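You operate a simulated robot arm through the tools that you are given. There is no shell and no other tool. Be economical: measure what you need, move in short steps, check, and stop when the job is done.

You are at the controls of a simulated two-armed robot. One attempt, no reset.

Task
Unlock the pier door, fit the orange stop in the WIDE hole and slide the door up to it.
Fine: red key back in its stand, stops drawer shut; the table door stays latched.

It is judged by the outcome, as a careful person would: the job done as asked, and still so three seconds after it is handed in. It fails if anything else is knocked over, pushed out of place, dropped, spilled or broken.

Robot
Two 7-joint arms with two-finger grippers on one trunk, on a base that drives. Base frame: it is fixed to the floor where the robot stands at the start and does not move with it; the origin is under the middle of the robot, x ahead of it, y to its left, z up. Units: mm, degrees, N and s.
The left shoulder is at the start at [60, 123, 1020], the right one opposite. With the tool pointing down near the work surface each hand reaches from about 280 to 780 mm from the robot's upright axis, wherever it stands, measured 20 degrees to its own side. Places, roughly: glaz keys [500, -1000, 900]; orange stop [500, -1000, 750]; pier sliding door [800, -300, 1100]; sliding door lock [800, 200, 1300]; stops drawer [500, -1200, 800]; table door latch [800, -2100, 1300]; teal stop [500, -1250, 750]; wide hole [900, -1400, 1100]. Payload 1.47 kg a hand.
The TCP of each hand is the grasp point between the finger pads, 16 mm short of the fingertips. In the tool frame z runs along the fingers and y along their closing line. The gripper opens to 87 mm. The gripper's body begins 55 mm behind the TCP.
Orientation is that of the tool frame in the base frame, as [roll, pitch, yaw] about the fixed x, y, z axes, in that order (R = Rz(yaw) Ry(pitch) Rx(roll)). With the fingers straight down and closing along the base's y, the tool's x points along the base's -x, its y along +y and its z along -z.

Tools
- The arms move only by the tool servo_tool. It takes "left_moves", "right_moves" or both (then of equal length, played together; a hand with none holds still); each is a list that holds one entry, the list of rows, each a list of 7 numbers: the shift along the base's x, y, z in mm, then the turn, a rotation vector about the base's x, y, z in degrees, then the opening, from 0 (shut) to 1 (fully open). In form: [[[tx, ty, tz, rx, ry, rz, claw], ...]]. A call has 1 to 10 rows; each row shifts and turns the commanded pose from where the row before left it. A row lasts 0.2 s, in which the tool goes at most 50 mm and 8.6 degrees; a call with a longer step from one row to the next is refused whole, and so is a gripper value outside its range. Where a pose cannot be reached the arm comes as near as it can. A force on the tool above 50 N (or 10 N above the force at the start of the call, whichever is more), or a blocked arm, ends the call early, and 0.2 s more pass. Each finger travels about 153 mm/s and halts on what it meets, pressing with about 28 N; the grip force reading is that of the motor and also rises with nothing between the fingers. The clock runs only during rows and for 0.2 s after the last one: add rows that do not move to give the fingers time. The reply holds the time, the measured pose of the TCP, the force on the tool along the base axes, the opening and the grip force, in the units named above and with some noise, with the torque about the TCP (base axes, N m) and any sound that the robot's microphone picked up, and new pictures: "views" is both (left out), scene, wrist or none (wrist: the cameras of the hands that moved).
- Cameras (640 x 400 px; columns grow to the right, rows downward): "scene" is now at [102.3, -16.1, 1610.7]; the picture's right is [-0.16, -0.99, 0.00], its down [-0.41, 0.07, -0.91] and it looks along [0.90, -0.15, -0.41] (base axes); focal length 240 px, centre (320, 200). "left" rides on the left gripper at [73, -12, -90] in its tool frame; the picture's right is [0.16, 0.99, 0.00], its down [-0.72, 0.12, -0.68] and it looks along [-0.67, 0.11, 0.73] (tool axes); focal length 247 px, centre (320, 200). "right" rides on the right gripper at [73, 12, -90] in its tool frame; the picture's right is [-0.16, 0.99, 0.00], its down [-0.72, -0.12, -0.68] and it looks along [-0.67, -0.11, 0.73] (tool axes); focal length 247 px, centre (320, 200). There is no depth. A picture from a camera that has moved, and an enlarged one, comes with that camera's place and axes in the base frame and with its lens.
- lift_body(by): slides the trunk up (or, below 0, down) by that many mm; the arms and the scene camera ride with it, the base frame stays. It gives what a move gives, with no picture.
- base_move(legs): drives the robot by 1 to 6 legs, each [ahead, left, turn to the left] in mm, mm and degrees, along the robot's own axes; the way and the turn of a leg run together, so that a leg with both is an arc; at most 1500 mm and 180 degrees a leg. The arms and the cameras ride along, it lands a little off, and it stops where it bumps. It gives what a move gives, and a new picture of the scene camera.
- aim_head(pan, tilt): turns the head with the scene camera to pan (to the left, within 120 degrees either way) and tilt (down, from -29 to 69), counted from straight ahead of the robot. It gives what a move gives, and a new picture of the scene camera.
- inspect(camera, box): a new picture of the part [left, top, right, bottom] of that camera's present view, enlarged. It takes no simulated time.
- job_done(): hands the job in; it is judged then, once.

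Go step by step. Nothing tells you exact positions but the pictures and the camera data: compare them with the known pose of the tool, close in by small moves and look again before you grip or let go. The budget is 120 turns and 260 pictures, counting those below and the enlarged ones. Unless the task says otherwise, let go and move clear before handing in, and close with one line.

The tools are called after "Emit:" as name(argument=value, ...) on one line, values as JSON. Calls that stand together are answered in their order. servo_tool: Moves the arms, as the interface text tells. Its arguments: {"type":"object","properties":{"left_moves":{"type":"array"},"right_moves":{"type":"array"},"views":{"type":"string","enum":["both","scene","wrist","none"]}},"required":[]} The other tools are called the same way: lift_body (by) slides the trunk up or down; base_move (legs) drives the base; aim_head (pan, tilt) turns the head that bears the scene camera; inspect (camera, box) takes an enlarged picture of a part of a camera's view; job_done () hands the job in.

At the start:

```text
time_s: 0.0
left_tcp_pos: [380.8, 96.5, 1454.5]
left_tool_rot: [-180.0, 0.1, 180.0]
left_contact_force: [0.1, -0.8, 0.9]
left_ft_torque: [0.03, 0.03, -0.02]
left_gripper_width: 87.0
left_gripper_force: 0.0
right_tcp_pos: [447.6, -296.2, 1422.5]
right_tool_rot: [-180.0, 0.0, 179.9]
right_contact_force: [0.1, 0.3, 0.3]
right_ft_torque: [-0.03, 0.01, -0.02]
right_gripper_width: 86.9
right_gripper_force: 0.1
trunk travel left (down, up): [-175.0, 55.0]
robot x, y, heading: [-1.4, -2.1, 0.2]
head pan, tilt: [-9.3, 24.4]
```

scene: 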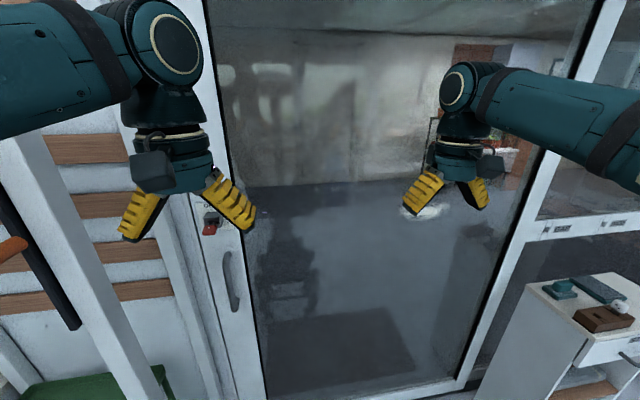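
right: 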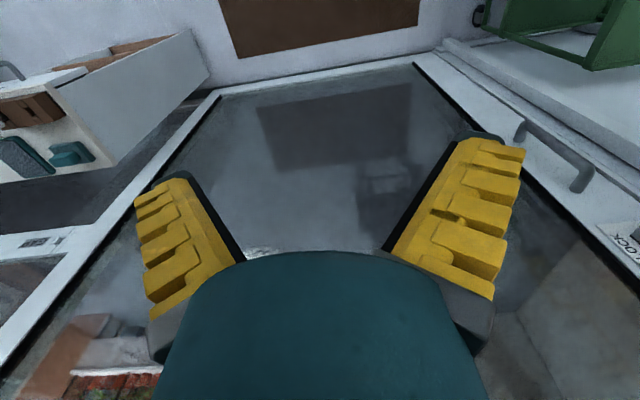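
left: 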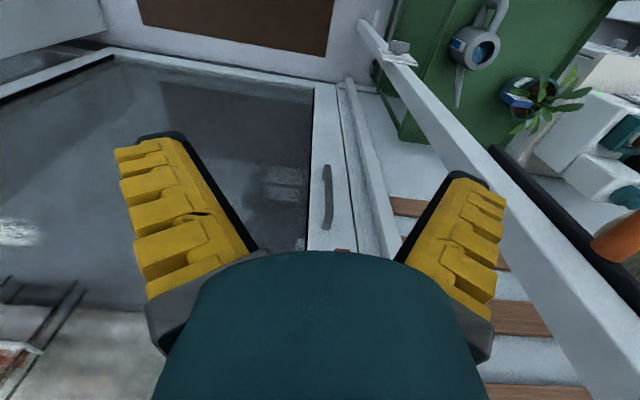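

I see a sliding glass door ahead with a red lock at its left edge and a cabinet on the right. I will look around with the head first.

Emit:
aim_head(pan=-60, tilt=30)

Emit:
inspect(camera="scene", box=[200, 100, 520, 300])

Emit:
aim_head(pan=10, tilt=20)

Emit:
inspect(camera="scene", box=[300, 120, 460, 320])

```text
time_s: 1.2
left_tcp_pos: [380.7, 97.4, 1454.3]
left_tool_rot: [179.9, 0.0, 179.9]
left_contact_force: [0.2, -0.1, 0.1]
left_ft_torque: [0.02, 0.01, 0.03]
left_gripper_width: 87.0
left_gripper_force: 0.1
right_tcp_pos: [447.5, -296.8, 1422.6]
right_tool_rot: [-179.9, -0.1, -180.0]
right_contact_force: [-0.3, -0.5, 0.2]
right_ft_torque: [0.03, -0.03, -0.01]
right_gripper_width: 87.0
right_gripper_force: 0.1
trunk travel left (down, up): [-175.0, 55.0]
robot x, y, heading: [-0.4, -3.3, 0.0]
head pan, tilt: [-60.0, 30.0]
camera scene: at [56.5, -79.5, 1601.7], right [-0.87, -0.5, 0.0], down [-0.25, 0.43, -0.87], along [0.43, -0.75, -0.5], focal length 240 px, centre (320, 200)
```

scene: 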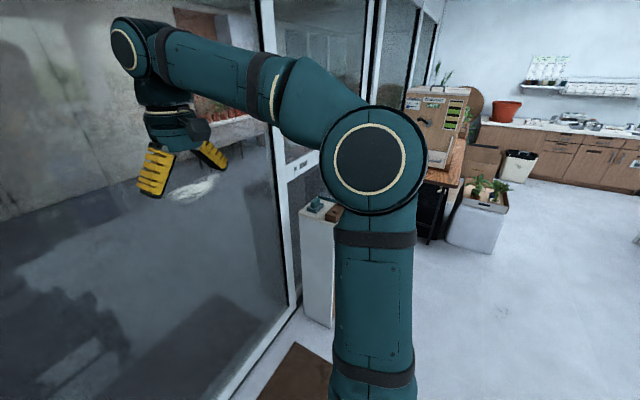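

```text
2.00 times, centred on (360, 200) of scene
camera zoom: at [56.5, -79.5, 1601.7], right [-0.87, -0.5, 0.0], down [-0.25, 0.43, -0.87], along [0.43, -0.75, -0.5], focal length 480 px, centre (240, 200)
```

zoom: 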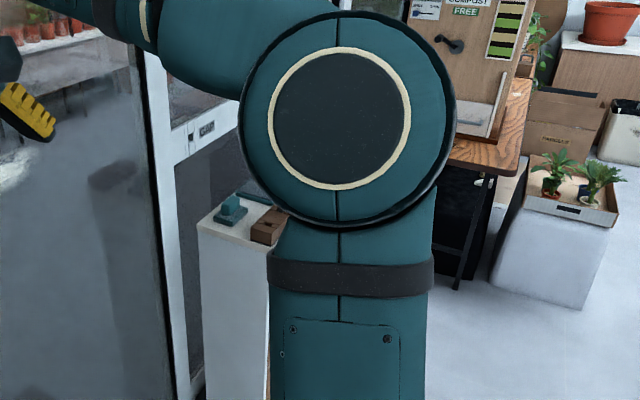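

```text
time_s: 2.6
left_tcp_pos: [381.5, 97.4, 1457.0]
left_tool_rot: [-180.0, 0.1, -180.0]
left_contact_force: [0.5, -0.1, 0.3]
left_ft_torque: [-0.01, 0.01, -0.01]
left_gripper_width: 87.1
left_gripper_force: 0.2
right_tcp_pos: [446.2, -296.3, 1422.7]
right_tool_rot: [-180.0, 0.0, 179.9]
right_contact_force: [0.1, 0.3, -0.1]
right_ft_torque: [0.02, 0.05, 0.0]
right_gripper_width: 86.9
right_gripper_force: 0.0
trunk travel left (down, up): [-175.0, 55.0]
robot x, y, heading: [-1.6, 0.6, 0.0]
head pan, tilt: [10.0, 20.0]
camera scene: at [102.9, 14.9, 1617.7], right [0.17, -0.98, 0.0], down [-0.34, -0.06, -0.94], along [0.93, 0.16, -0.34], focal length 240 px, centre (320, 200)
```

scene: 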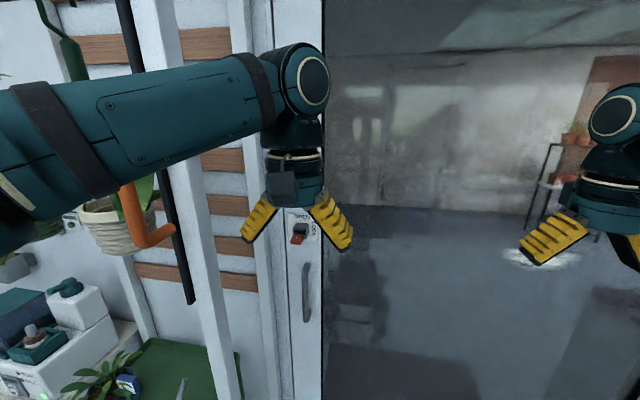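

```text
2.00 times, centred on (380, 220) of scene
camera zoom: at [102.9, 14.9, 1617.7], right [0.17, -0.98, 0.0], down [-0.34, -0.06, -0.94], along [0.93, 0.16, -0.34], focal length 480 px, centre (200, 160)
```

zoom: 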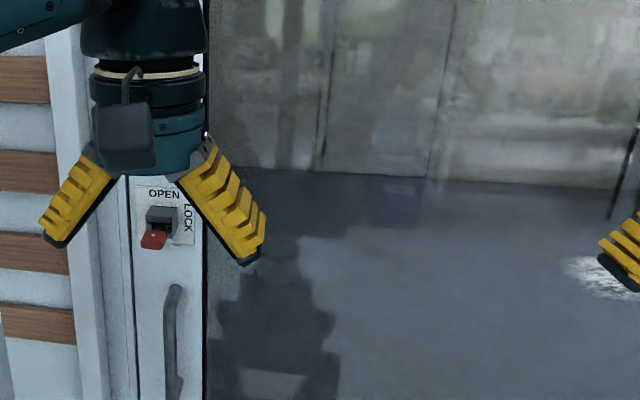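

The lock is marked OPEN/LOCK with something red at it. I enlarge that and then go see the cabinet on the right.

Emit:
inspect(camera="scene", box=[276, 200, 332, 260])

Emit:
base_move(legs=[[-100, -900, 0]])

Emit:
aim_head(pan=-10, tilt=45)

Emit:
inspect(camera="scene", box=[200, 120, 440, 340])

```text
6.67 times, centred on (304, 230) of scene
camera zoom: at [102.9, 14.9, 1617.7], right [0.17, -0.98, 0.0], down [-0.34, -0.06, -0.94], along [0.93, 0.16, -0.34], focal length 1599 px, centre (427, 0)
```

zoom: 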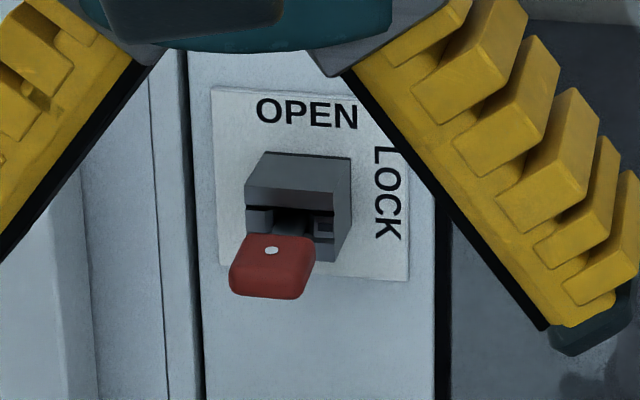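

```text
time_s: 11.0
left_tcp_pos: [287.6, -812.9, 1454.9]
left_tool_rot: [-180.0, 0.1, -179.1]
left_contact_force: [-0.8, 0.4, 0.0]
left_ft_torque: [0.0, 0.05, 0.0]
left_gripper_width: 87.0
left_gripper_force: 0.0
right_tcp_pos: [360.9, -1204.6, 1421.5]
right_tool_rot: [180.0, -0.1, -179.1]
right_contact_force: [1.0, -0.2, -0.6]
right_ft_torque: [-0.03, 0.01, 0.0]
right_gripper_width: 86.9
right_gripper_force: 0.0
trunk travel left (down, up): [-175.0, 55.0]
robot x, y, heading: [-93.3, -914.8, 0.9]
head pan, tilt: [10.0, 20.0]
camera scene: at [11.3, -899.2, 1617.7], right [0.19, -0.98, 0.0], down [-0.34, -0.06, -0.94], along [0.92, 0.18, -0.34], focal length 240 px, centre (320, 200)
```

scene: 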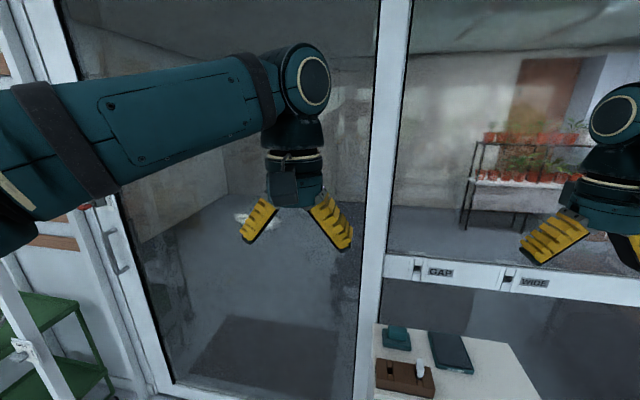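

```text
time_s: 11.9
left_tcp_pos: [289.0, -812.9, 1455.6]
left_tool_rot: [-180.0, 0.1, -179.0]
left_contact_force: [0.7, 0.7, 0.2]
left_ft_torque: [-0.02, 0.01, 0.0]
left_gripper_width: 87.1
left_gripper_force: 0.1
right_tcp_pos: [360.7, -1204.7, 1422.2]
right_tool_rot: [180.0, 0.1, -179.0]
right_contact_force: [0.3, -0.2, 0.1]
right_ft_torque: [-0.01, 0.01, 0.0]
right_gripper_width: 87.1
right_gripper_force: 0.1
trunk travel left (down, up): [-175.0, 55.0]
robot x, y, heading: [-89.1, -913.1, 0.8]
head pan, tilt: [-10.0, 45.0]
camera scene: at [0.2, -929.6, 1579.1], right [-0.16, -0.99, 0.0], down [-0.7, 0.11, -0.71], along [0.7, -0.11, -0.71], focal length 240 px, centre (320, 200)
```

scene: 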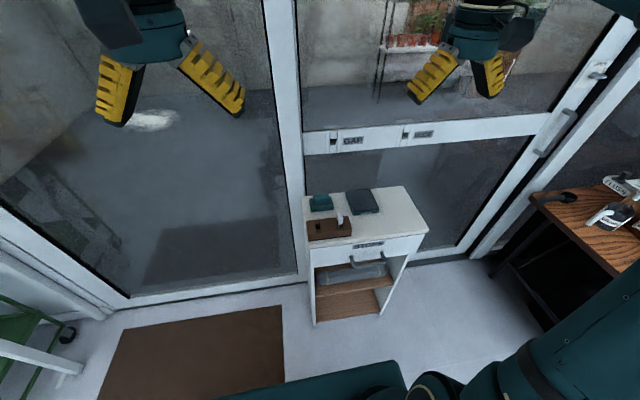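

```text
1.82 times, centred on (320, 230) of scene
camera zoom: at [0.2, -929.6, 1579.1], right [-0.16, -0.99, 0.0], down [-0.7, 0.11, -0.71], along [0.7, -0.11, -0.71], focal length 436 px, centre (320, 146)
```

zoom: 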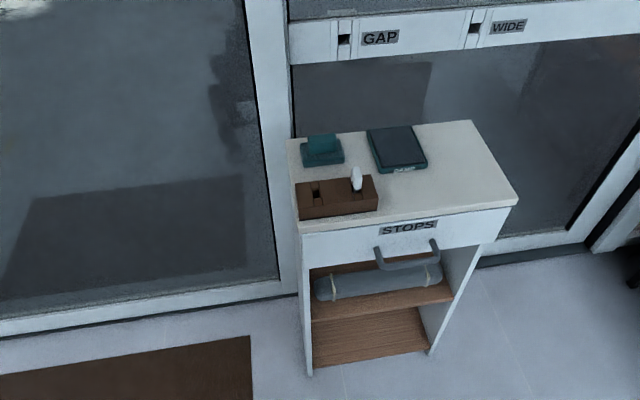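

The red key sits in the door lock; the cabinet has a two-slot stand (one slot empty), a drawer with a bow handle, and the rail above has GAP and WIDE holes. I look closer at these.

Emit:
inspect(camera="scene", box=[300, 180, 430, 280])

Emit:
inspect(camera="scene", box=[290, 110, 450, 170])

Emit:
servo_tool(right_moves=[[[0, 0, 0, 0, 0, 0, 1]]], views="wrist")

```text
4.00 times, centred on (365, 230) of scene
camera zoom: at [0.2, -929.6, 1579.1], right [-0.16, -0.99, 0.0], down [-0.7, 0.11, -0.71], along [0.7, -0.11, -0.71], focal length 959 px, centre (140, 80)
```

zoom: 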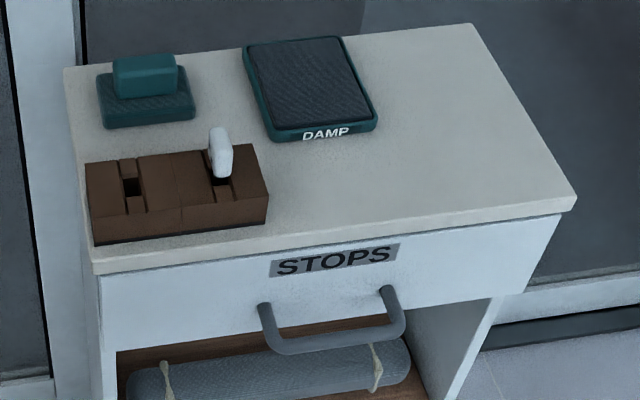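

```text
4.00 times, centred on (370, 140) of scene
camera zoom: at [0.2, -929.6, 1579.1], right [-0.16, -0.99, 0.0], down [-0.7, 0.11, -0.71], along [0.7, -0.11, -0.71], focal length 959 px, centre (120, 440)
```

zoom: 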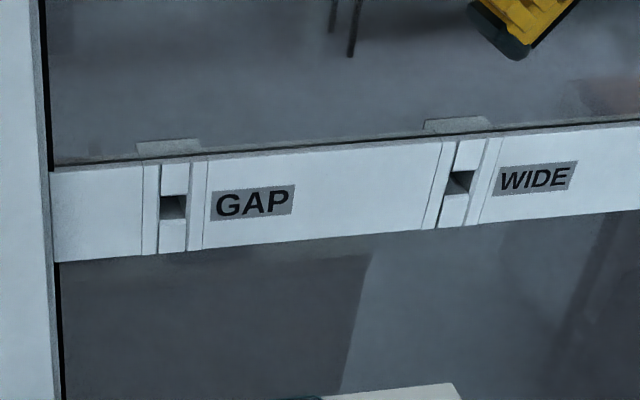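

```text
time_s: 12.3
left_tcp_pos: [288.2, -813.1, 1455.7]
left_tool_rot: [179.9, 0.0, -179.1]
left_contact_force: [-0.2, -0.2, -0.5]
left_ft_torque: [0.03, 0.0, -0.02]
left_gripper_width: 87.2
left_gripper_force: 0.0
right_tcp_pos: [359.0, -1204.7, 1422.3]
right_tool_rot: [179.9, -0.1, -179.1]
right_contact_force: [0.1, 0.8, 0.4]
right_ft_torque: [0.01, 0.0, 0.0]
right_gripper_width: 87.1
right_gripper_force: 0.1
trunk travel left (down, up): [-175.0, 55.0]
robot x, y, heading: [-94.3, -916.7, 0.8]
head pan, tilt: [-10.0, 45.0]
camera right: at [286.5, -1194.2, 1511.1], right [0.14, 0.99, 0.0], down [0.73, -0.11, 0.68], along [0.67, -0.1, -0.73], focal length 247 px, centre (320, 200)
```

right: 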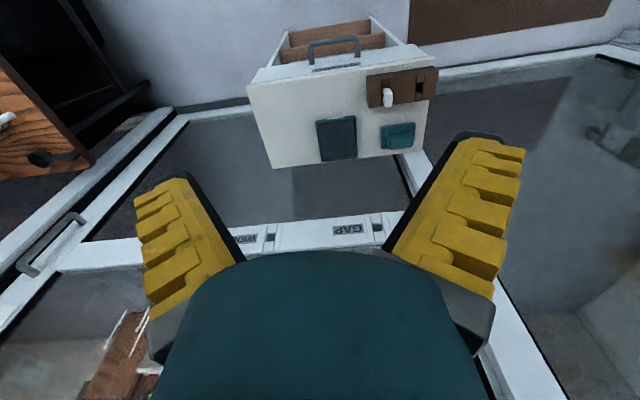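

By triangulation the drawer handle is near [425, -1180, 780] and the WIDE hole near [815, -1416, 1069]. I bring the right hand down in front of the handle while turning it to point forward.

Emit:
servo_tool(right_moves=[[[-5, 2, -40, 4.91, -4.91, -4.91, 1], [-5, 2, -40, 4.91, -4.91, -4.91, 1], [-5, 2, -40, 4.91, -4.91, -4.91, 1], [-5, 2, -40, 4.91, -4.91, -4.91, 1], [-5, 2, -40, 4.91, -4.91, -4.91, 1], [-5, 2, -40, 4.91, -4.91, -4.91, 1], [-5, 2, -40, 4.91, -4.91, -4.91, 1], [-5, 2, -40, 4.91, -4.91, -4.91, 1], [-5, 2, -40, 4.91, -4.91, -4.91, 1], [-5, 2, -40, 4.91, -4.91, -4.91, 1]]], views="none")

Emit:
servo_tool(right_moves=[[[0, 0, -40, 4.91, -4.91, -4.91, 1], [0, 0, -40, 4.91, -4.91, -4.91, 1], [0, 0, -40, 4.91, -4.91, -4.91, 1], [0, 0, -40, 4.91, -4.91, -4.91, 1], [0, 0, -40, 0, 0, 0, 1], [0, 0, -30, 0, 0, 0, 1]]])

```text
time_s: 14.5
left_tcp_pos: [288.4, -813.2, 1454.2]
left_tool_rot: [180.0, -0.2, -179.0]
left_contact_force: [0.6, -0.1, -0.6]
left_ft_torque: [0.01, 0.01, 0.02]
left_gripper_width: 86.9
left_gripper_force: 0.1
right_tcp_pos: [340.2, -1211.9, 1013.8]
right_tool_rot: [114.1, 16.5, 114.2]
right_contact_force: [0.1, -0.1, 1.0]
right_ft_torque: [0.01, 0.03, 0.0]
right_gripper_width: 87.0
right_gripper_force: 0.1
right hand out of reach, approached as far as the arm can: row 8, 9, 10
trunk travel left (down, up): [-175.0, 55.0]
robot x, y, heading: [-94.7, -914.9, 0.7]
head pan, tilt: [-10.0, 45.0]
```

```text
time_s: 15.9
left_tcp_pos: [288.0, -813.5, 1455.9]
left_tool_rot: [-179.9, 0.0, -179.1]
left_contact_force: [0.4, 0.9, 0.3]
left_ft_torque: [-0.01, 0.02, -0.01]
left_gripper_width: 87.3
left_gripper_force: 0.1
right_tcp_pos: [342.1, -1211.8, 786.7]
right_tool_rot: [90.5, 1.3, 90.4]
right_contact_force: [0.1, 1.0, -0.6]
right_ft_torque: [-0.02, 0.03, -0.01]
right_gripper_width: 87.0
right_gripper_force: 0.0
trunk travel left (down, up): [-175.0, 55.0]
robot x, y, heading: [-93.1, -915.7, 1.0]
head pan, tilt: [-10.0, 45.0]
camera scene: at [0.2, -929.9, 1579.1], right [-0.16, -0.99, 0.0], down [-0.7, 0.11, -0.71], along [0.7, -0.11, -0.71], focal length 240 px, centre (320, 200)
camera right: at [251.4, -1137.9, 797.1], right [0.01, -0.13, 0.99], down [-0.68, -0.73, -0.09], along [0.74, -0.67, -0.1], focal length 247 px, centre (320, 200)
```

scene: 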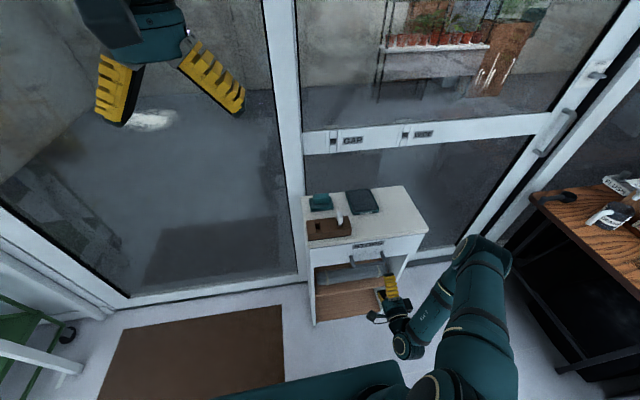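
right: 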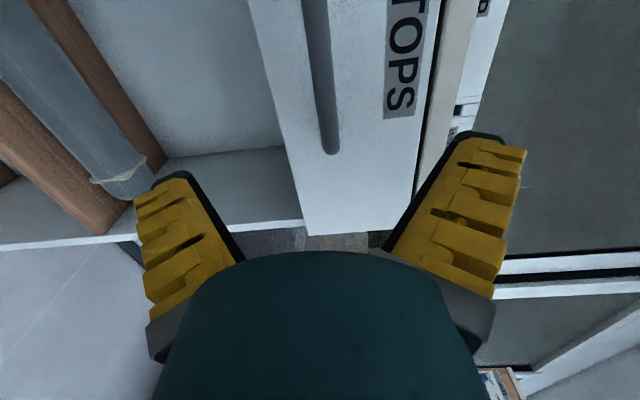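

The hand points forward in front of the handle, which runs at z≈789. I move in, close, and then pull.

Emit:
servo_tool(right_moves=[[[20, 28, 2, 0, 0, 0, 1], [30, 0, 0, 0, 0, 0, 1], [30, 0, 0, 0, 0, 0, 1], [0, 0, 0, 0, 0, 0, 1]]])

```text
time_s: 16.9
left_tcp_pos: [288.3, -813.9, 1454.6]
left_tool_rot: [179.9, 0.0, -179.2]
left_contact_force: [-0.2, -0.5, 0.7]
left_ft_torque: [0.04, -0.02, -0.01]
left_gripper_width: 87.1
left_gripper_force: 0.0
right_tcp_pos: [419.6, -1183.5, 791.9]
right_tool_rot: [90.6, 1.4, 90.5]
right_contact_force: [-0.7, -0.7, -0.8]
right_ft_torque: [0.0, -0.04, -0.02]
right_gripper_width: 86.9
right_gripper_force: 0.0
trunk travel left (down, up): [-175.0, 55.0]
robot x, y, heading: [-90.2, -916.0, 1.0]
head pan, tilt: [-10.0, 45.0]
camera scene: at [-0.2, -929.9, 1579.1], right [-0.16, -0.99, 0.0], down [-0.7, 0.11, -0.71], along [0.7, -0.11, -0.71], focal length 240 px, centre (320, 200)
camera right: at [328.5, -1111.0, 802.8], right [0.01, -0.13, 0.99], down [-0.67, -0.73, -0.09], along [0.74, -0.67, -0.1], focal length 247 px, centre (320, 200)
```

scene: 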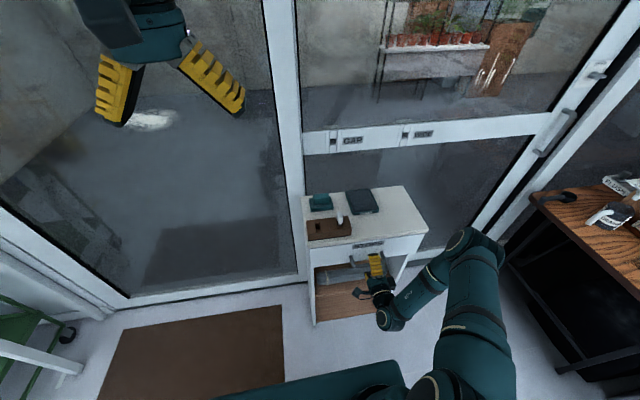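
right: 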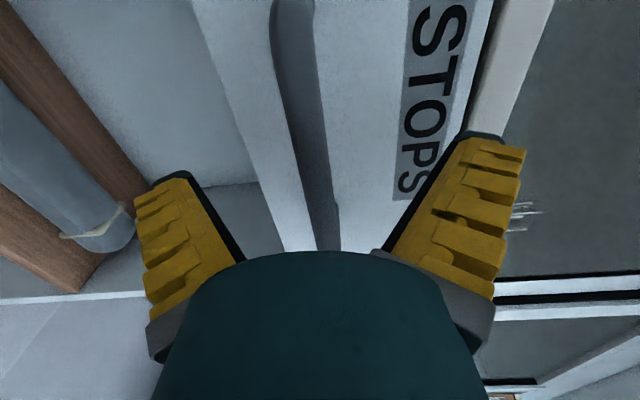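

The bar lies between the fingers; I close and pull gently.

Emit:
servo_tool(right_moves=[[[3, 0, 0, 0, 0, 0, 0.5], [0, 0, 0, 0, 0, 0, 0.0], [0, 0, 0, 0, 0, 0, 0], [-15, 0, 0, 0, 0, 0, 0], [-25, 0, 0, 0, 0, 0, 0], [-30, 0, 0, 0, 0, 0, 0], [-30, 0, 0, 0, 0, 0, 0]]])

```text
time_s: 18.5
left_tcp_pos: [288.8, -812.4, 1454.5]
left_tool_rot: [-180.0, 0.0, -179.2]
left_contact_force: [0.2, 0.0, 0.7]
left_ft_torque: [0.04, -0.01, 0.02]
left_gripper_width: 86.9
left_gripper_force: 0.0
right_tcp_pos: [325.6, -1184.7, 792.4]
right_tool_rot: [90.4, 1.4, 90.6]
right_contact_force: [-0.4, 1.2, -7.6]
right_ft_torque: [0.07, -0.06, -0.04]
right_gripper_width: 0.1
right_gripper_force: 28.6
trunk travel left (down, up): [-175.0, 55.0]
robot x, y, heading: [-92.8, -917.4, 0.6]
head pan, tilt: [-10.0, 45.0]
camera scene: at [-0.1, -930.0, 1579.1], right [-0.16, -0.99, 0.0], down [-0.7, 0.11, -0.71], along [0.7, -0.11, -0.71], focal length 240 px, centre (320, 200)
camera right: at [235.0, -1111.6, 802.4], right [0.01, -0.13, 0.99], down [-0.67, -0.73, -0.09], along [0.74, -0.67, -0.1], focal length 247 px, centre (320, 200)
```

scene: 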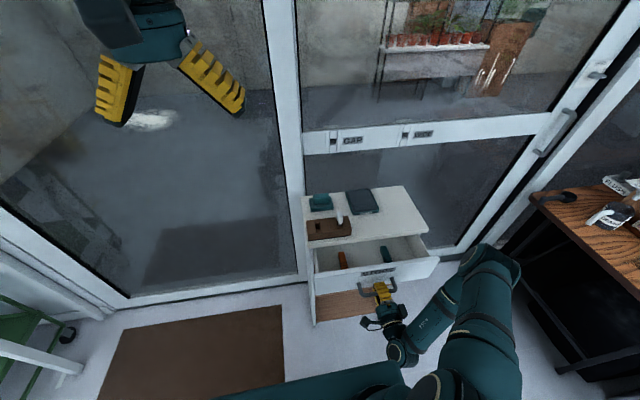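
right: 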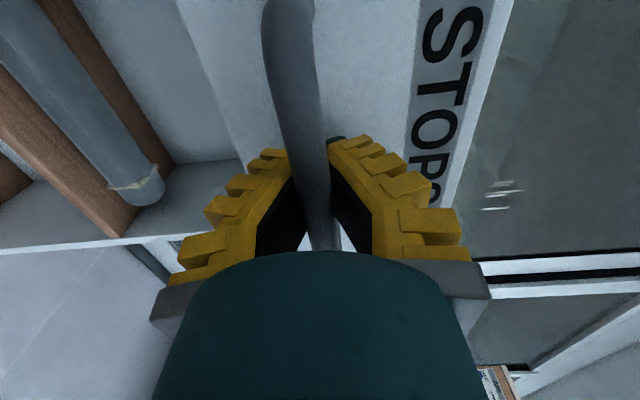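

The fingers closed behind the bar and hooked it; the drawer is coming out, with orange and teal stops visible. I pull some more.

Emit:
servo_tool(right_moves=[[[-25, 0, 0, 0, 0, 0, 0], [-25, 0, 0, 0, 0, 0, 0], [-25, 0, 0, 0, 0, 0, 0], [0, 0, 0, 0, 0, 0, 0]]], views="none")

Emit:
inspect(camera="scene", box=[290, 170, 450, 300])

```text
time_s: 19.3
left_tcp_pos: [289.0, -813.7, 1454.4]
left_tool_rot: [179.9, 0.0, -179.0]
left_contact_force: [0.0, -0.3, 0.9]
left_ft_torque: [-0.02, -0.06, 0.0]
left_gripper_width: 87.0
left_gripper_force: 0.1
right_tcp_pos: [262.8, -1185.3, 792.0]
right_tool_rot: [90.1, 1.7, 90.6]
right_contact_force: [22.0, -1.5, -16.0]
right_ft_torque: [0.32, -0.15, -0.23]
right_gripper_width: 0.0
right_gripper_force: 28.9
trunk travel left (down, up): [-175.0, 55.0]
robot x, y, heading: [-88.8, -915.5, 1.0]
head pan, tilt: [-10.0, 45.0]
stopped in row 4 (right hand): the force on the tool passed its limit at 69 N (the readings are from after the stop); the commanded pose is now the measured one
```

```text
3.08 times, centred on (370, 235) of scene
camera zoom: at [1.8, -929.8, 1578.9], right [-0.16, -0.99, 0.0], down [-0.7, 0.11, -0.71], along [0.7, -0.11, -0.71], focal length 738 px, centre (166, 92)
```

zoom: 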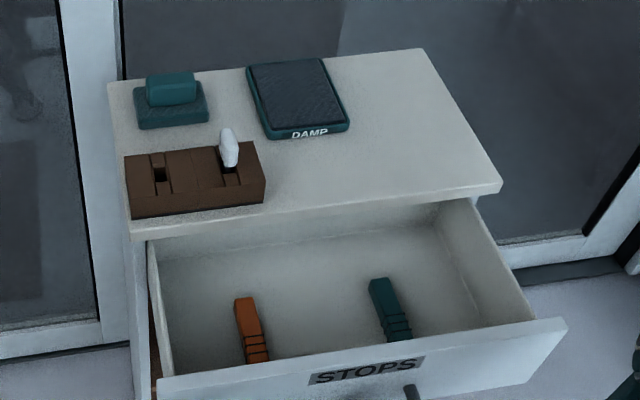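

The drawer is fully open; the orange stop lies along x at about y -1096. I let go of the handle, back off, raise the hand and turn it down again.

Emit:
servo_tool(right_moves=[[[12, 0, 0, 0, 0, 0, 0], [0, 0, 0, 0, 0, 0, 1], [0, 0, 0, 0, 0, 0, 1], [0, 0, 0, 0, 0, 0, 1], [-35, 0, 0, 0, 0, 0, 1], [-35, 0, 0, 0, 0, 0, 1], [0, 0, 45, 0, 0, 0, 1], [0, 0, 45, 0, 0, 0, 1], [0, 0, 45, 0, 0, 0, 1], [0, 0, 45, 0, 0, 0, 1]]], views="none")

Emit:
servo_tool(right_moves=[[[5, 5, 20, -4.91, 4.91, 4.91, 1], [5, 5, 20, -4.91, 4.91, 4.91, 1], [5, 5, 20, -4.91, 4.91, 4.91, 1], [5, 5, 20, -4.91, 4.91, 4.91, 1], [10, 8, 0, -4.91, 4.91, 4.91, 1], [10, 8, 0, -4.91, 4.91, 4.91, 1], [10, 8, 0, -4.91, 4.91, 4.91, 1], [10, 8, 0, -4.91, 4.91, 4.91, 1], [10, 8, 0, -4.91, 4.91, 4.91, 1], [10, 8, 0, -4.91, 4.91, 4.91, 1]]], views="none")

Emit:
servo_tool(right_moves=[[[10, 8, 0, -4.91, 4.91, 4.91, 1], [10, 8, 0, -4.91, 4.91, 4.91, 1], [10, 5, 0, -4.91, 4.91, 4.91, 1], [10, 0, 0, -4.91, 4.91, 4.91, 1]]])

```text
time_s: 21.2
left_tcp_pos: [288.9, -812.5, 1454.6]
left_tool_rot: [-180.0, 0.0, -179.1]
left_contact_force: [0.2, -0.2, 0.0]
left_ft_torque: [0.0, -0.02, 0.02]
left_gripper_width: 87.0
left_gripper_force: 0.0
right_tcp_pos: [202.0, -1185.1, 889.3]
right_tool_rot: [91.1, 4.4, 90.9]
right_contact_force: [7.0, 1.8, -14.1]
right_ft_torque: [-1.35, -1.45, -0.89]
right_gripper_width: 87.1
right_gripper_force: 0.0
right hand out of reach, approached as far as the arm can: row 9
trunk travel left (down, up): [-175.0, 55.0]
robot x, y, heading: [-93.3, -914.4, 0.8]
head pan, tilt: [-10.0, 45.0]
stopped in row 9 (right hand): the force on the tool passed its limit at 164 N (the readings are from after the stop); the commanded pose is now the measured one
```

```text
time_s: 21.5
left_tcp_pos: [287.5, -811.5, 1454.7]
left_tool_rot: [-179.9, 0.0, -179.0]
left_contact_force: [0.5, 0.4, 0.1]
left_ft_torque: [-0.02, 0.04, 0.02]
left_gripper_width: 87.1
left_gripper_force: 0.0
right_tcp_pos: [203.3, -1183.6, 890.6]
right_tool_rot: [92.6, 6.6, 92.4]
right_contact_force: [4.0, -2.4, -5.4]
right_ft_torque: [-0.36, -0.45, -0.08]
right_gripper_width: 87.0
right_gripper_force: 0.1
right hand out of reach, approached as far as the arm can: row 1
trunk travel left (down, up): [-175.0, 55.0]
robot x, y, heading: [-90.7, -917.9, 0.6]
head pan, tilt: [-10.0, 45.0]
stopped in row 1 (right hand): the force on the tool passed its limit at 106 N (the readings are from after the stop); the commanded pose is now the measured one
```

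```text
time_s: 22.5
left_tcp_pos: [288.5, -812.2, 1454.3]
left_tool_rot: [-179.9, 0.1, -179.2]
left_contact_force: [0.2, 0.0, 0.6]
left_ft_torque: [-0.04, -0.01, -0.02]
left_gripper_width: 87.0
left_gripper_force: 0.1
right_tcp_pos: [249.1, -1169.9, 879.3]
right_tool_rot: [117.4, 20.5, 118.4]
right_contact_force: [0.6, -0.4, -0.3]
right_ft_torque: [0.01, -0.01, -0.01]
right_gripper_width: 87.2
right_gripper_force: 0.0
right hand out of reach, approached as far as the arm can: row 3, 4
trunk travel left (down, up): [-175.0, 55.0]
robot x, y, heading: [-86.7, -914.8, 0.8]
head pan, tilt: [-10.0, 45.0]
camera scene: at [0.7, -928.8, 1579.1], right [-0.16, -0.99, 0.0], down [-0.7, 0.11, -0.71], along [0.7, -0.11, -0.71], focal length 240 px, centre (320, 200)
camera right: at [141.1, -1128.9, 901.6], right [0.32, 0.35, 0.88], down [-0.29, -0.85, 0.45], along [0.9, -0.4, -0.17], focal length 247 px, centre (320, 200)
```

scene: 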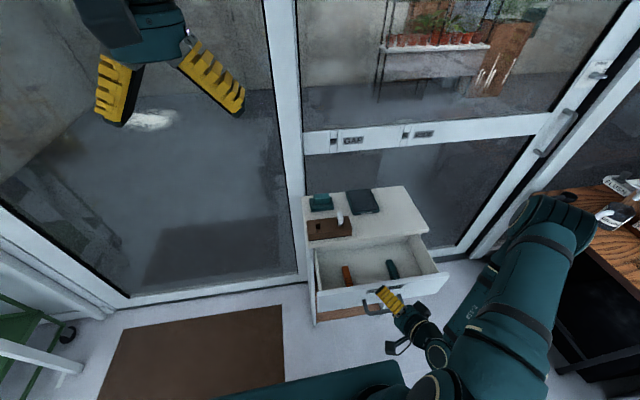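
right: 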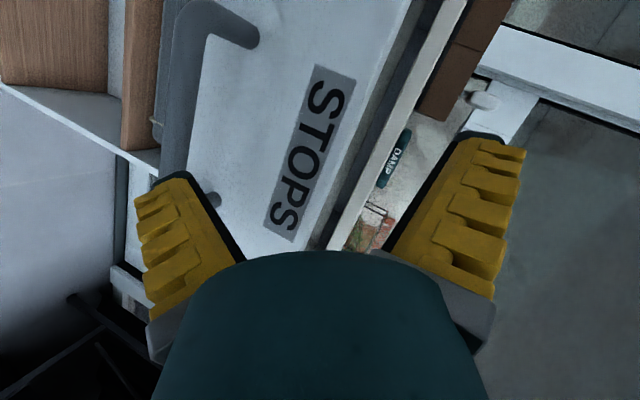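

The hand is clear of the drawer, but the arm is cramped. I back the base off a little and then raise and turn the hand.

Emit:
base_move(legs=[[-120, 0, 0]])

Emit:
servo_tool(right_moves=[[[40, 5, 30, 0, 0, 0, 1], [40, 5, 30, 0, 0, 0, 1], [40, 5, 30, 0, 0, 0, 1], [20, 5, 30, -3, 3, 3, 1], [10, 5, 20, -4.5, 4.5, 4.5, 1], [10, 5, 20, -4.5, 4.5, 4.5, 1], [0, 5, 0, -4.5, 4.5, 4.5, 1], [0, 5, 0, -4.5, 4.5, 4.5, 1], [0, 5, 0, -4.5, 4.5, 4.5, 1], [0, 5, 0, -4.5, 4.5, 4.5, 1]]])

```text
time_s: 23.7
left_tcp_pos: [165.6, -814.0, 1454.9]
left_tool_rot: [-180.0, 0.1, -179.1]
left_contact_force: [-0.1, 0.9, 0.4]
left_ft_torque: [0.0, -0.02, -0.03]
left_gripper_width: 87.1
left_gripper_force: 0.0
right_tcp_pos: [126.4, -1171.6, 878.6]
right_tool_rot: [117.2, 20.5, 118.4]
right_contact_force: [0.2, 0.0, 0.1]
right_ft_torque: [0.02, -0.01, 0.01]
right_gripper_width: 87.1
right_gripper_force: 0.1
trunk travel left (down, up): [-175.0, 55.0]
robot x, y, heading: [-213.8, -912.1, 1.2]
head pan, tilt: [-10.0, 45.0]
camera scene: at [-122.3, -931.5, 1579.2], right [-0.16, -0.99, 0.0], down [-0.7, 0.11, -0.71], along [0.7, -0.11, -0.71], focal length 240 px, centre (320, 200)
```

scene: 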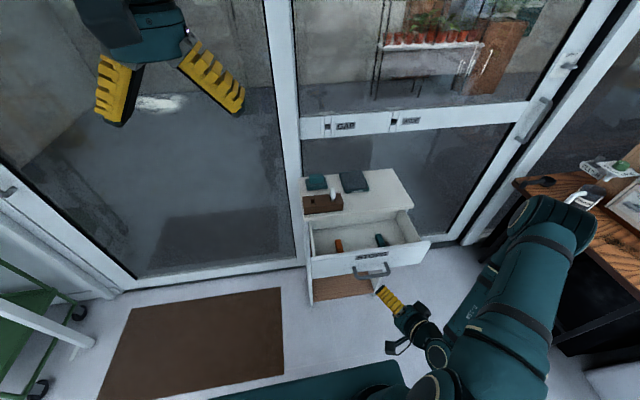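

```text
refused: row 1 steps farther than a row can; nothing moved
```

Emit:
servo_tool(right_moves=[[[35, 5, 30, 0, 0, 0, 1], [35, 5, 30, 0, 0, 0, 1], [35, 5, 30, 0, 0, 0, 1], [20, 5, 30, -3, 3, 3, 1], [20, 5, 20, -4.5, 4.5, 4.5, 1], [20, 5, 20, -4.5, 4.5, 4.5, 1], [5, 5, 0, -4.5, 4.5, 4.5, 1], [0, 5, 0, -4.5, 4.5, 4.5, 1], [0, 5, 0, -4.5, 4.5, 4.5, 1], [0, 5, 0, -4.5, 4.5, 4.5, 1]]])

```text
time_s: 25.9
left_tcp_pos: [167.5, -812.5, 1453.9]
left_tool_rot: [-179.8, 0.0, -179.0]
left_contact_force: [-1.1, -0.2, 0.4]
left_ft_torque: [-0.04, 0.0, -0.03]
left_gripper_width: 87.3
left_gripper_force: 0.1
right_tcp_pos: [301.6, -1124.7, 1033.8]
right_tool_rot: [161.3, 15.6, 164.0]
right_contact_force: [0.3, -0.1, -0.5]
right_ft_torque: [-0.02, 0.02, 0.02]
right_gripper_width: 87.1
right_gripper_force: 0.1
right hand out of reach, approached as far as the arm can: row 1
trunk travel left (down, up): [-175.0, 55.0]
robot x, y, heading: [-210.5, -918.8, 0.9]
head pan, tilt: [-10.0, 45.0]
camera scene: at [-120.5, -929.9, 1579.1], right [-0.16, -0.99, 0.0], down [-0.7, 0.11, -0.71], along [0.7, -0.11, -0.71], focal length 240 px, centre (320, 200)
camera right: at [205.7, -1114.9, 1098.8], right [0.32, 0.88, 0.35], down [0.42, -0.46, 0.78], along [0.85, -0.1, -0.52], focal length 247 px, centre (320, 200)
```

scene: 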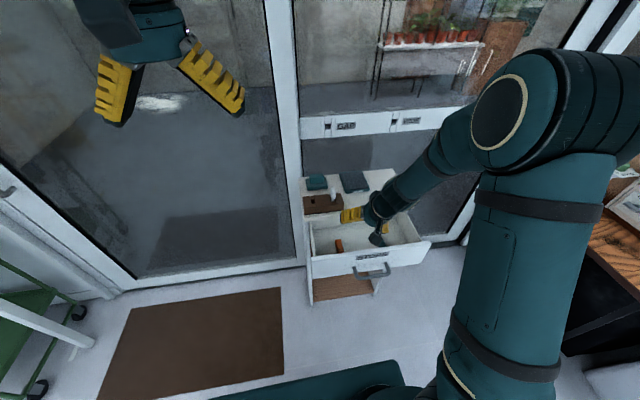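
right: 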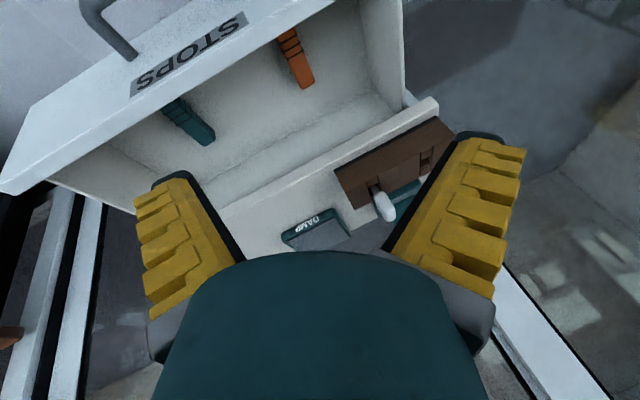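

Nearly upright. I finish the turn and move over the orange stop.

Emit:
servo_tool(right_moves=[[[5, 5, 0, -4.4, 4, 4, 1], [5, 5, 0, -4.4, 4, 4, 1], [5, 5, 0, -4.4, 4, 4, 1], [5, 5, 0, -4.4, 4, 4, 1], [5, 5, -20, 0, 0, 0, 1], [5, 5, -40, 0, 0, 0, 1]]])

```text
time_s: 27.3
left_tcp_pos: [167.7, -813.2, 1454.2]
left_tool_rot: [180.0, 0.0, -179.0]
left_contact_force: [-0.6, 0.3, 0.1]
left_ft_torque: [-0.02, 0.0, 0.04]
left_gripper_width: 86.8
left_gripper_force: 0.1
right_tcp_pos: [332.6, -1096.3, 970.8]
right_tool_rot: [-179.5, 1.4, -176.8]
right_contact_force: [0.1, -0.1, 0.0]
right_ft_torque: [0.01, 0.02, 0.02]
right_gripper_width: 87.3
right_gripper_force: 0.0
trunk travel left (down, up): [-175.0, 55.0]
robot x, y, heading: [-215.3, -916.5, 0.9]
head pan, tilt: [-10.0, 45.0]
camera scene: at [-119.4, -931.5, 1578.9], right [-0.16, -0.99, 0.0], down [-0.7, 0.11, -0.71], along [0.7, -0.11, -0.71], focal length 240 px, centre (320, 200)
camera right: at [256.2, -1087.5, 1057.6], right [0.1, 0.99, 0.0], down [0.71, -0.07, 0.7], along [0.7, -0.07, -0.71], focal length 247 px, centre (320, 200)
```

scene: 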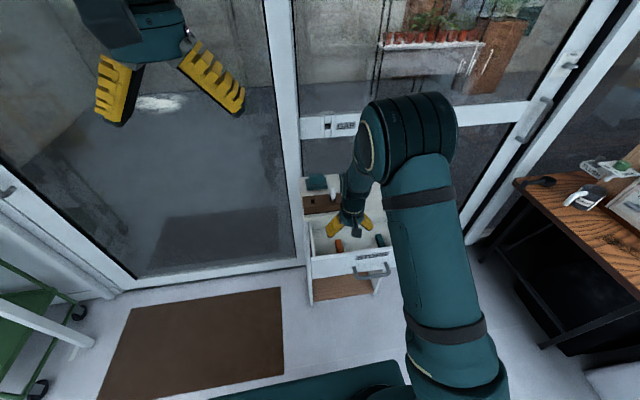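
right: 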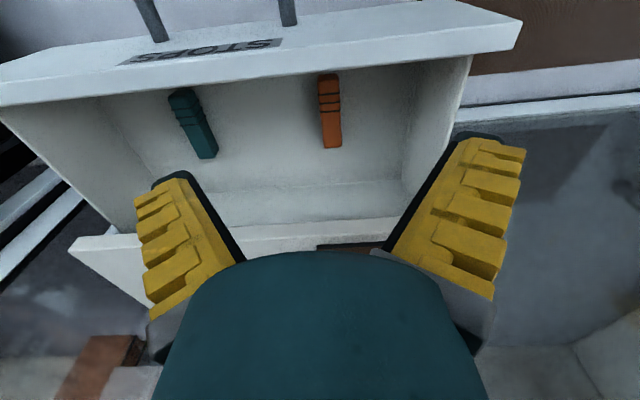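

The stop spans about x 351–446 at y≈-1090 with its grooved grip toward me. I square the hand and lower to just above it.

Emit:
servo_tool(right_moves=[[[20, 3, -40, 0, 0, -3.2, 0.8], [20, 3, -40, 0, -1.4, 0, 0.7], [2, 0, -40, 0, 0, 0, 0.7], [0, 0, -30, 0, 0, 0, 0.7], [0, 0, 0, 0, 0, 0, 0.7]]])

```text
time_s: 28.5
left_tcp_pos: [165.9, -813.3, 1454.9]
left_tool_rot: [-180.0, 0.0, -178.9]
left_contact_force: [0.3, 0.0, -0.4]
left_ft_torque: [0.0, 0.0, -0.01]
left_gripper_width: 86.9
left_gripper_force: 0.1
right_tcp_pos: [374.0, -1093.6, 820.9]
right_tool_rot: [-179.5, 2.9, -180.0]
right_contact_force: [-0.2, 0.0, 0.5]
right_ft_torque: [0.03, -0.01, -0.01]
right_gripper_width: 65.4
right_gripper_force: 3.3
trunk travel left (down, up): [-175.0, 55.0]
robot x, y, heading: [-214.7, -917.1, 1.1]
head pan, tilt: [-10.0, 45.0]
camera scene: at [-121.0, -931.4, 1579.1], right [-0.16, -0.99, 0.0], down [-0.7, 0.11, -0.71], along [0.7, -0.11, -0.71], focal length 240 px, centre (320, 200)
camera right: at [295.9, -1079.6, 906.8], right [0.16, 0.99, 0.0], down [0.69, -0.11, 0.72], along [0.71, -0.11, -0.7], focal length 247 px, centre (320, 200)
```

scene: 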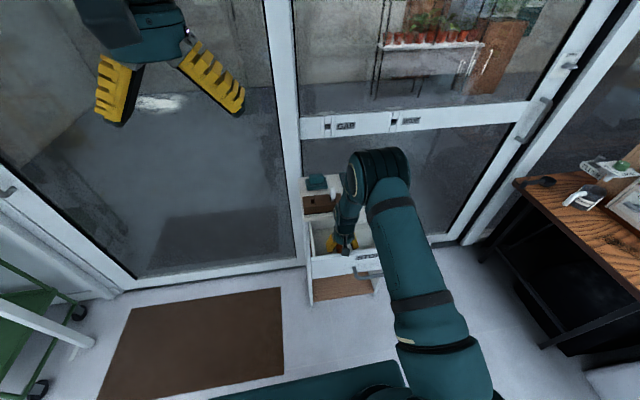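
right: 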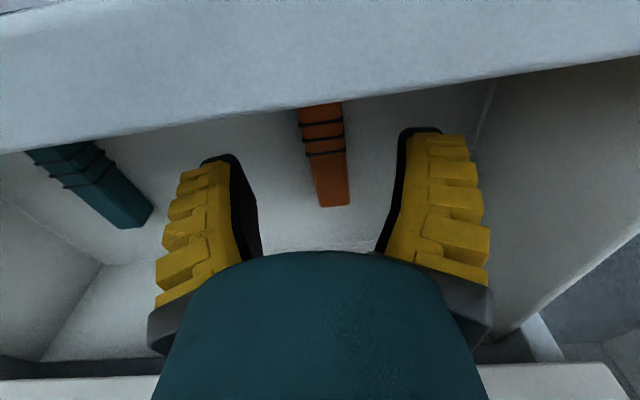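

I descend further, correcting the pitch, and look again.

Emit:
servo_tool(right_moves=[[[0, 2, -20, 0, 2.9, 0, 0.7], [0, 0, -20, 0, 0, 0, 0.7], [0, 0, -5, 0, 0, 0, 0.7]]], views="wrist")

```text
time_s: 29.3
left_tcp_pos: [167.1, -814.1, 1454.1]
left_tool_rot: [180.0, 0.0, -179.1]
left_contact_force: [-0.3, -0.8, -0.9]
left_ft_torque: [0.0, 0.0, 0.01]
left_gripper_width: 86.8
left_gripper_force: 0.0
right_tcp_pos: [374.7, -1088.4, 777.7]
right_tool_rot: [-179.4, 0.1, -180.0]
right_contact_force: [-1.0, 0.3, -0.3]
right_ft_torque: [0.04, -0.05, 0.03]
right_gripper_width: 65.5
right_gripper_force: 3.7
trunk travel left (down, up): [-175.0, 55.0]
robot x, y, heading: [-215.1, -917.8, 1.0]
head pan, tilt: [-10.0, 45.0]
camera right: at [301.4, -1075.4, 866.5], right [0.16, 0.99, -0.01], down [0.72, -0.11, 0.68], along [0.67, -0.11, -0.73], focal length 247 px, centre (320, 200)
```

right: 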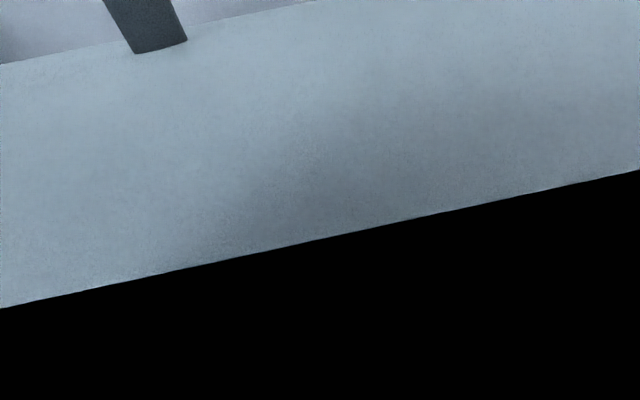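

The wrist camera view is masked by the drawer front, but no force is felt. I lower in small steps toward the peg and close.

Emit:
servo_tool(right_moves=[[[4, 0, -4, 0, 0, 0, 0.7], [4, 0, -4, 0, 0, 0, 0.7], [0, 0, -4, 0, 0, 0, 0.7], [0, 0, 0, 0, 0, 0, 0.7]]], views="none")

Emit:
inspect(camera="scene", box=[295, 170, 415, 290])

```text
time_s: 30.0
left_tcp_pos: [166.6, -813.2, 1454.7]
left_tool_rot: [-180.0, 0.0, -179.0]
left_contact_force: [-0.3, -0.1, -1.3]
left_ft_torque: [-0.02, 0.06, 0.02]
left_gripper_width: 86.9
left_gripper_force: 0.0
right_tcp_pos: [387.8, -1088.0, 776.4]
right_tool_rot: [-179.6, 0.8, 180.0]
right_contact_force: [0.7, -0.7, 27.6]
right_ft_torque: [0.44, 1.81, 0.02]
right_gripper_width: 65.2
right_gripper_force: 3.3
trunk travel left (down, up): [-175.0, 55.0]
robot x, y, heading: [-212.1, -918.3, 1.3]
head pan, tilt: [-10.0, 45.0]
stopped in row 3 (right hand): the force on the tool passed its limit at 56 N (the readings are from after the stop); the commanded pose is now the measured one
```

```text
3.33 times, centred on (355, 230) of scene
camera zoom: at [-121.1, -931.1, 1579.2], right [-0.16, -0.99, 0.0], down [-0.7, 0.11, -0.71], along [0.7, -0.11, -0.71], focal length 799 px, centre (203, 100)
```

zoom: 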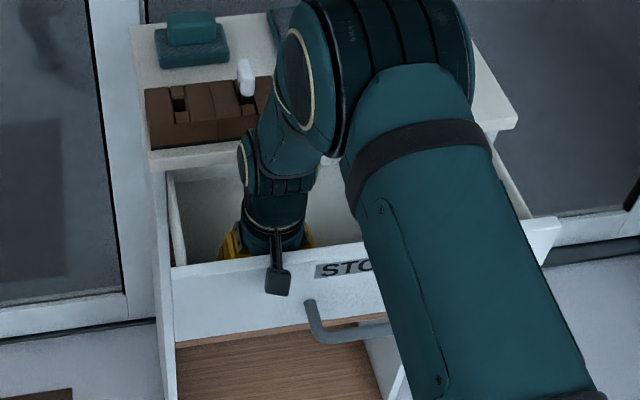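

The wrist camera housing touched the drawer front's top. I raise the hand and tilt it so the housing clears it, then go down again.

Emit:
servo_tool(right_moves=[[[0, 0, 20, 0, 0, 0, 0.7], [-3, 0, 15, 0, 8.5, 0, 0.7], [-3, 0, 0, 0, 8.5, 0, 0.7], [-4, 0, 0, 0, 8.5, 0, 0.7], [0, 0, -15, 0, 0, 0, 0.7], [0, 0, -12, 0, 0, 0, 0.7], [0, 0, 0, 0, 0, 0, 0.7]]])

```text
time_s: 31.1
left_tcp_pos: [163.6, -814.7, 1455.6]
left_tool_rot: [-180.0, 0.1, -179.2]
left_contact_force: [-0.1, -0.2, -0.1]
left_ft_torque: [0.02, 0.03, 0.02]
left_gripper_width: 87.1
left_gripper_force: 0.1
right_tcp_pos: [369.5, -1088.1, 808.7]
right_tool_rot: [-179.5, -24.5, 179.8]
right_contact_force: [-25.6, 0.5, 9.2]
right_ft_torque: [0.04, -2.73, 0.08]
right_gripper_width: 65.3
right_gripper_force: 3.0
trunk travel left (down, up): [-175.0, 55.0]
robot x, y, heading: [-215.3, -920.3, 1.2]
head pan, tilt: [-10.0, 45.0]
stopped in row 5 (right hand): the force on the tool passed its limit at 56 N (the readings are from after the stop); the commanded pose is now the measured one
camera scene: at [-124.7, -931.2, 1579.4], right [-0.16, -0.99, 0.0], down [-0.7, 0.11, -0.71], along [0.7, -0.11, -0.71], focal length 240 px, centre (320, 200)
camera right: at [339.9, -1075.3, 920.3], right [0.14, 0.99, -0.07], down [0.94, -0.11, 0.32], along [0.31, -0.12, -0.94], focal length 247 px, centre (320, 200)
```

scene: 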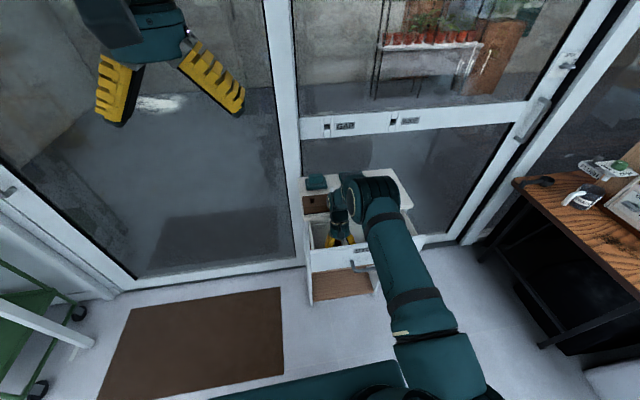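
right: 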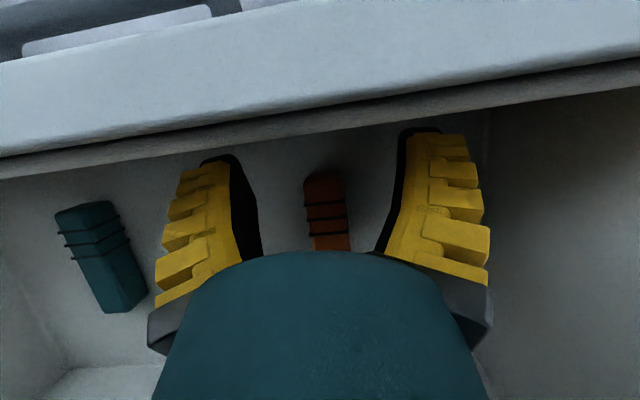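

Now the wrist leans on the cabinet's top edge, so the right tilt is in between. I use about 12° and stay a bit closer to the drawer front.

Emit:
servo_tool(right_moves=[[[-2, 0, 12, 0, -6, 0, 0.7], [-3, 0, 0, 0, -6.3, 0, 0.7], [0, 0, -15, 0, 0, 0, 0.7], [0, 0, -15, 0, 0, 0, 0.7], [0, 0, -8, 0, 0, 0, 0.7], [0, 0, -6, 0, 0, 0, 0.7], [0, 0, 0, 0, 0, 0, 0.7]]])

```text
time_s: 32.7
left_tcp_pos: [167.7, -814.3, 1454.2]
left_tool_rot: [180.0, 0.0, -179.1]
left_contact_force: [0.4, 0.8, -0.4]
left_ft_torque: [0.01, 0.01, 0.02]
left_gripper_width: 86.9
left_gripper_force: 0.1
right_tcp_pos: [368.6, -1089.2, 775.1]
right_tool_rot: [-179.5, -11.8, 179.8]
right_contact_force: [0.2, -0.4, 0.2]
right_ft_torque: [-0.01, 0.01, -0.01]
right_gripper_width: 65.5
right_gripper_force: 3.0
trunk travel left (down, up): [-175.0, 55.0]
robot x, y, heading: [-213.8, -917.2, 0.9]
head pan, tilt: [-10.0, 45.0]
camera scene: at [-121.2, -931.5, 1579.1], right [-0.16, -0.99, 0.0], down [-0.7, 0.11, -0.71], along [0.7, -0.11, -0.71], focal length 240 px, centre (320, 200)
camera right: at [314.5, -1076.7, 877.0], right [0.16, 0.99, -0.04], down [0.85, -0.11, 0.52], along [0.51, -0.12, -0.85], focal length 247 px, centre (320, 200)
```

scene: 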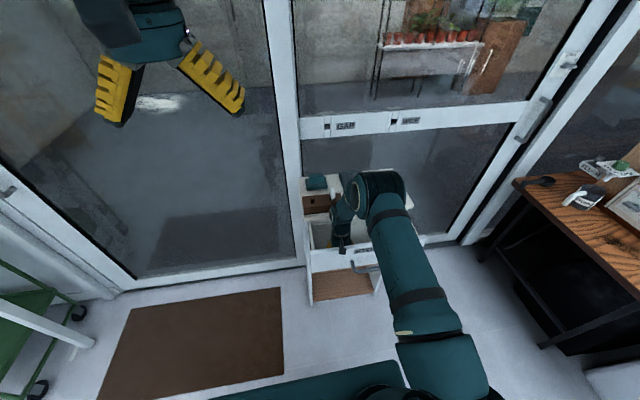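
right: 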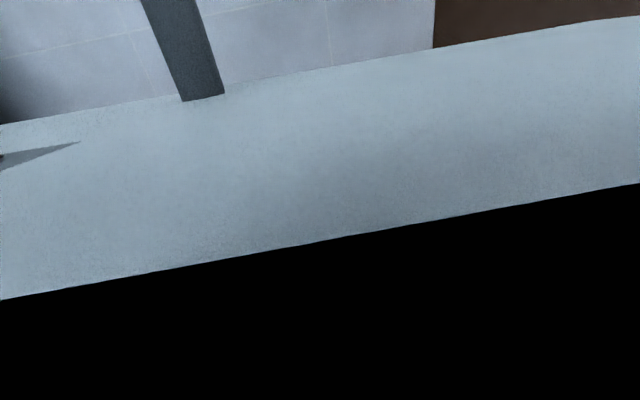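

No contact so far; I continue down in small steps.

Emit:
servo_tool(right_moves=[[[0, 0, -4, 0, 0, 0, 0.7], [0, 0, -4, 0, 0, 0, 0.7], [0, 0, -3, 0, 0, 0, 0.7], [0, 0, 0, 0, 0, 0, 0.7]]], views="none")

```text
time_s: 33.4
left_tcp_pos: [162.9, -811.9, 1455.8]
left_tool_rot: [-179.8, 0.2, -179.1]
left_contact_force: [0.4, 0.2, -0.6]
left_ft_torque: [-0.01, 0.0, -0.03]
left_gripper_width: 87.3
left_gripper_force: 0.1
right_tcp_pos: [375.7, -1084.1, 776.8]
right_tool_rot: [-179.6, -10.6, 180.0]
right_contact_force: [1.3, 8.2, 45.2]
right_ft_torque: [0.33, -0.4, 0.17]
right_gripper_width: 11.0
right_gripper_force: 29.7
trunk travel left (down, up): [-175.0, 55.0]
robot x, y, heading: [-215.9, -918.2, 0.7]
head pan, tilt: [-10.0, 45.0]
stopped in row 3 (right hand): the force on the tool passed its limit at 58 N (the readings are from after the stop); the commanded pose is now the measured one
```

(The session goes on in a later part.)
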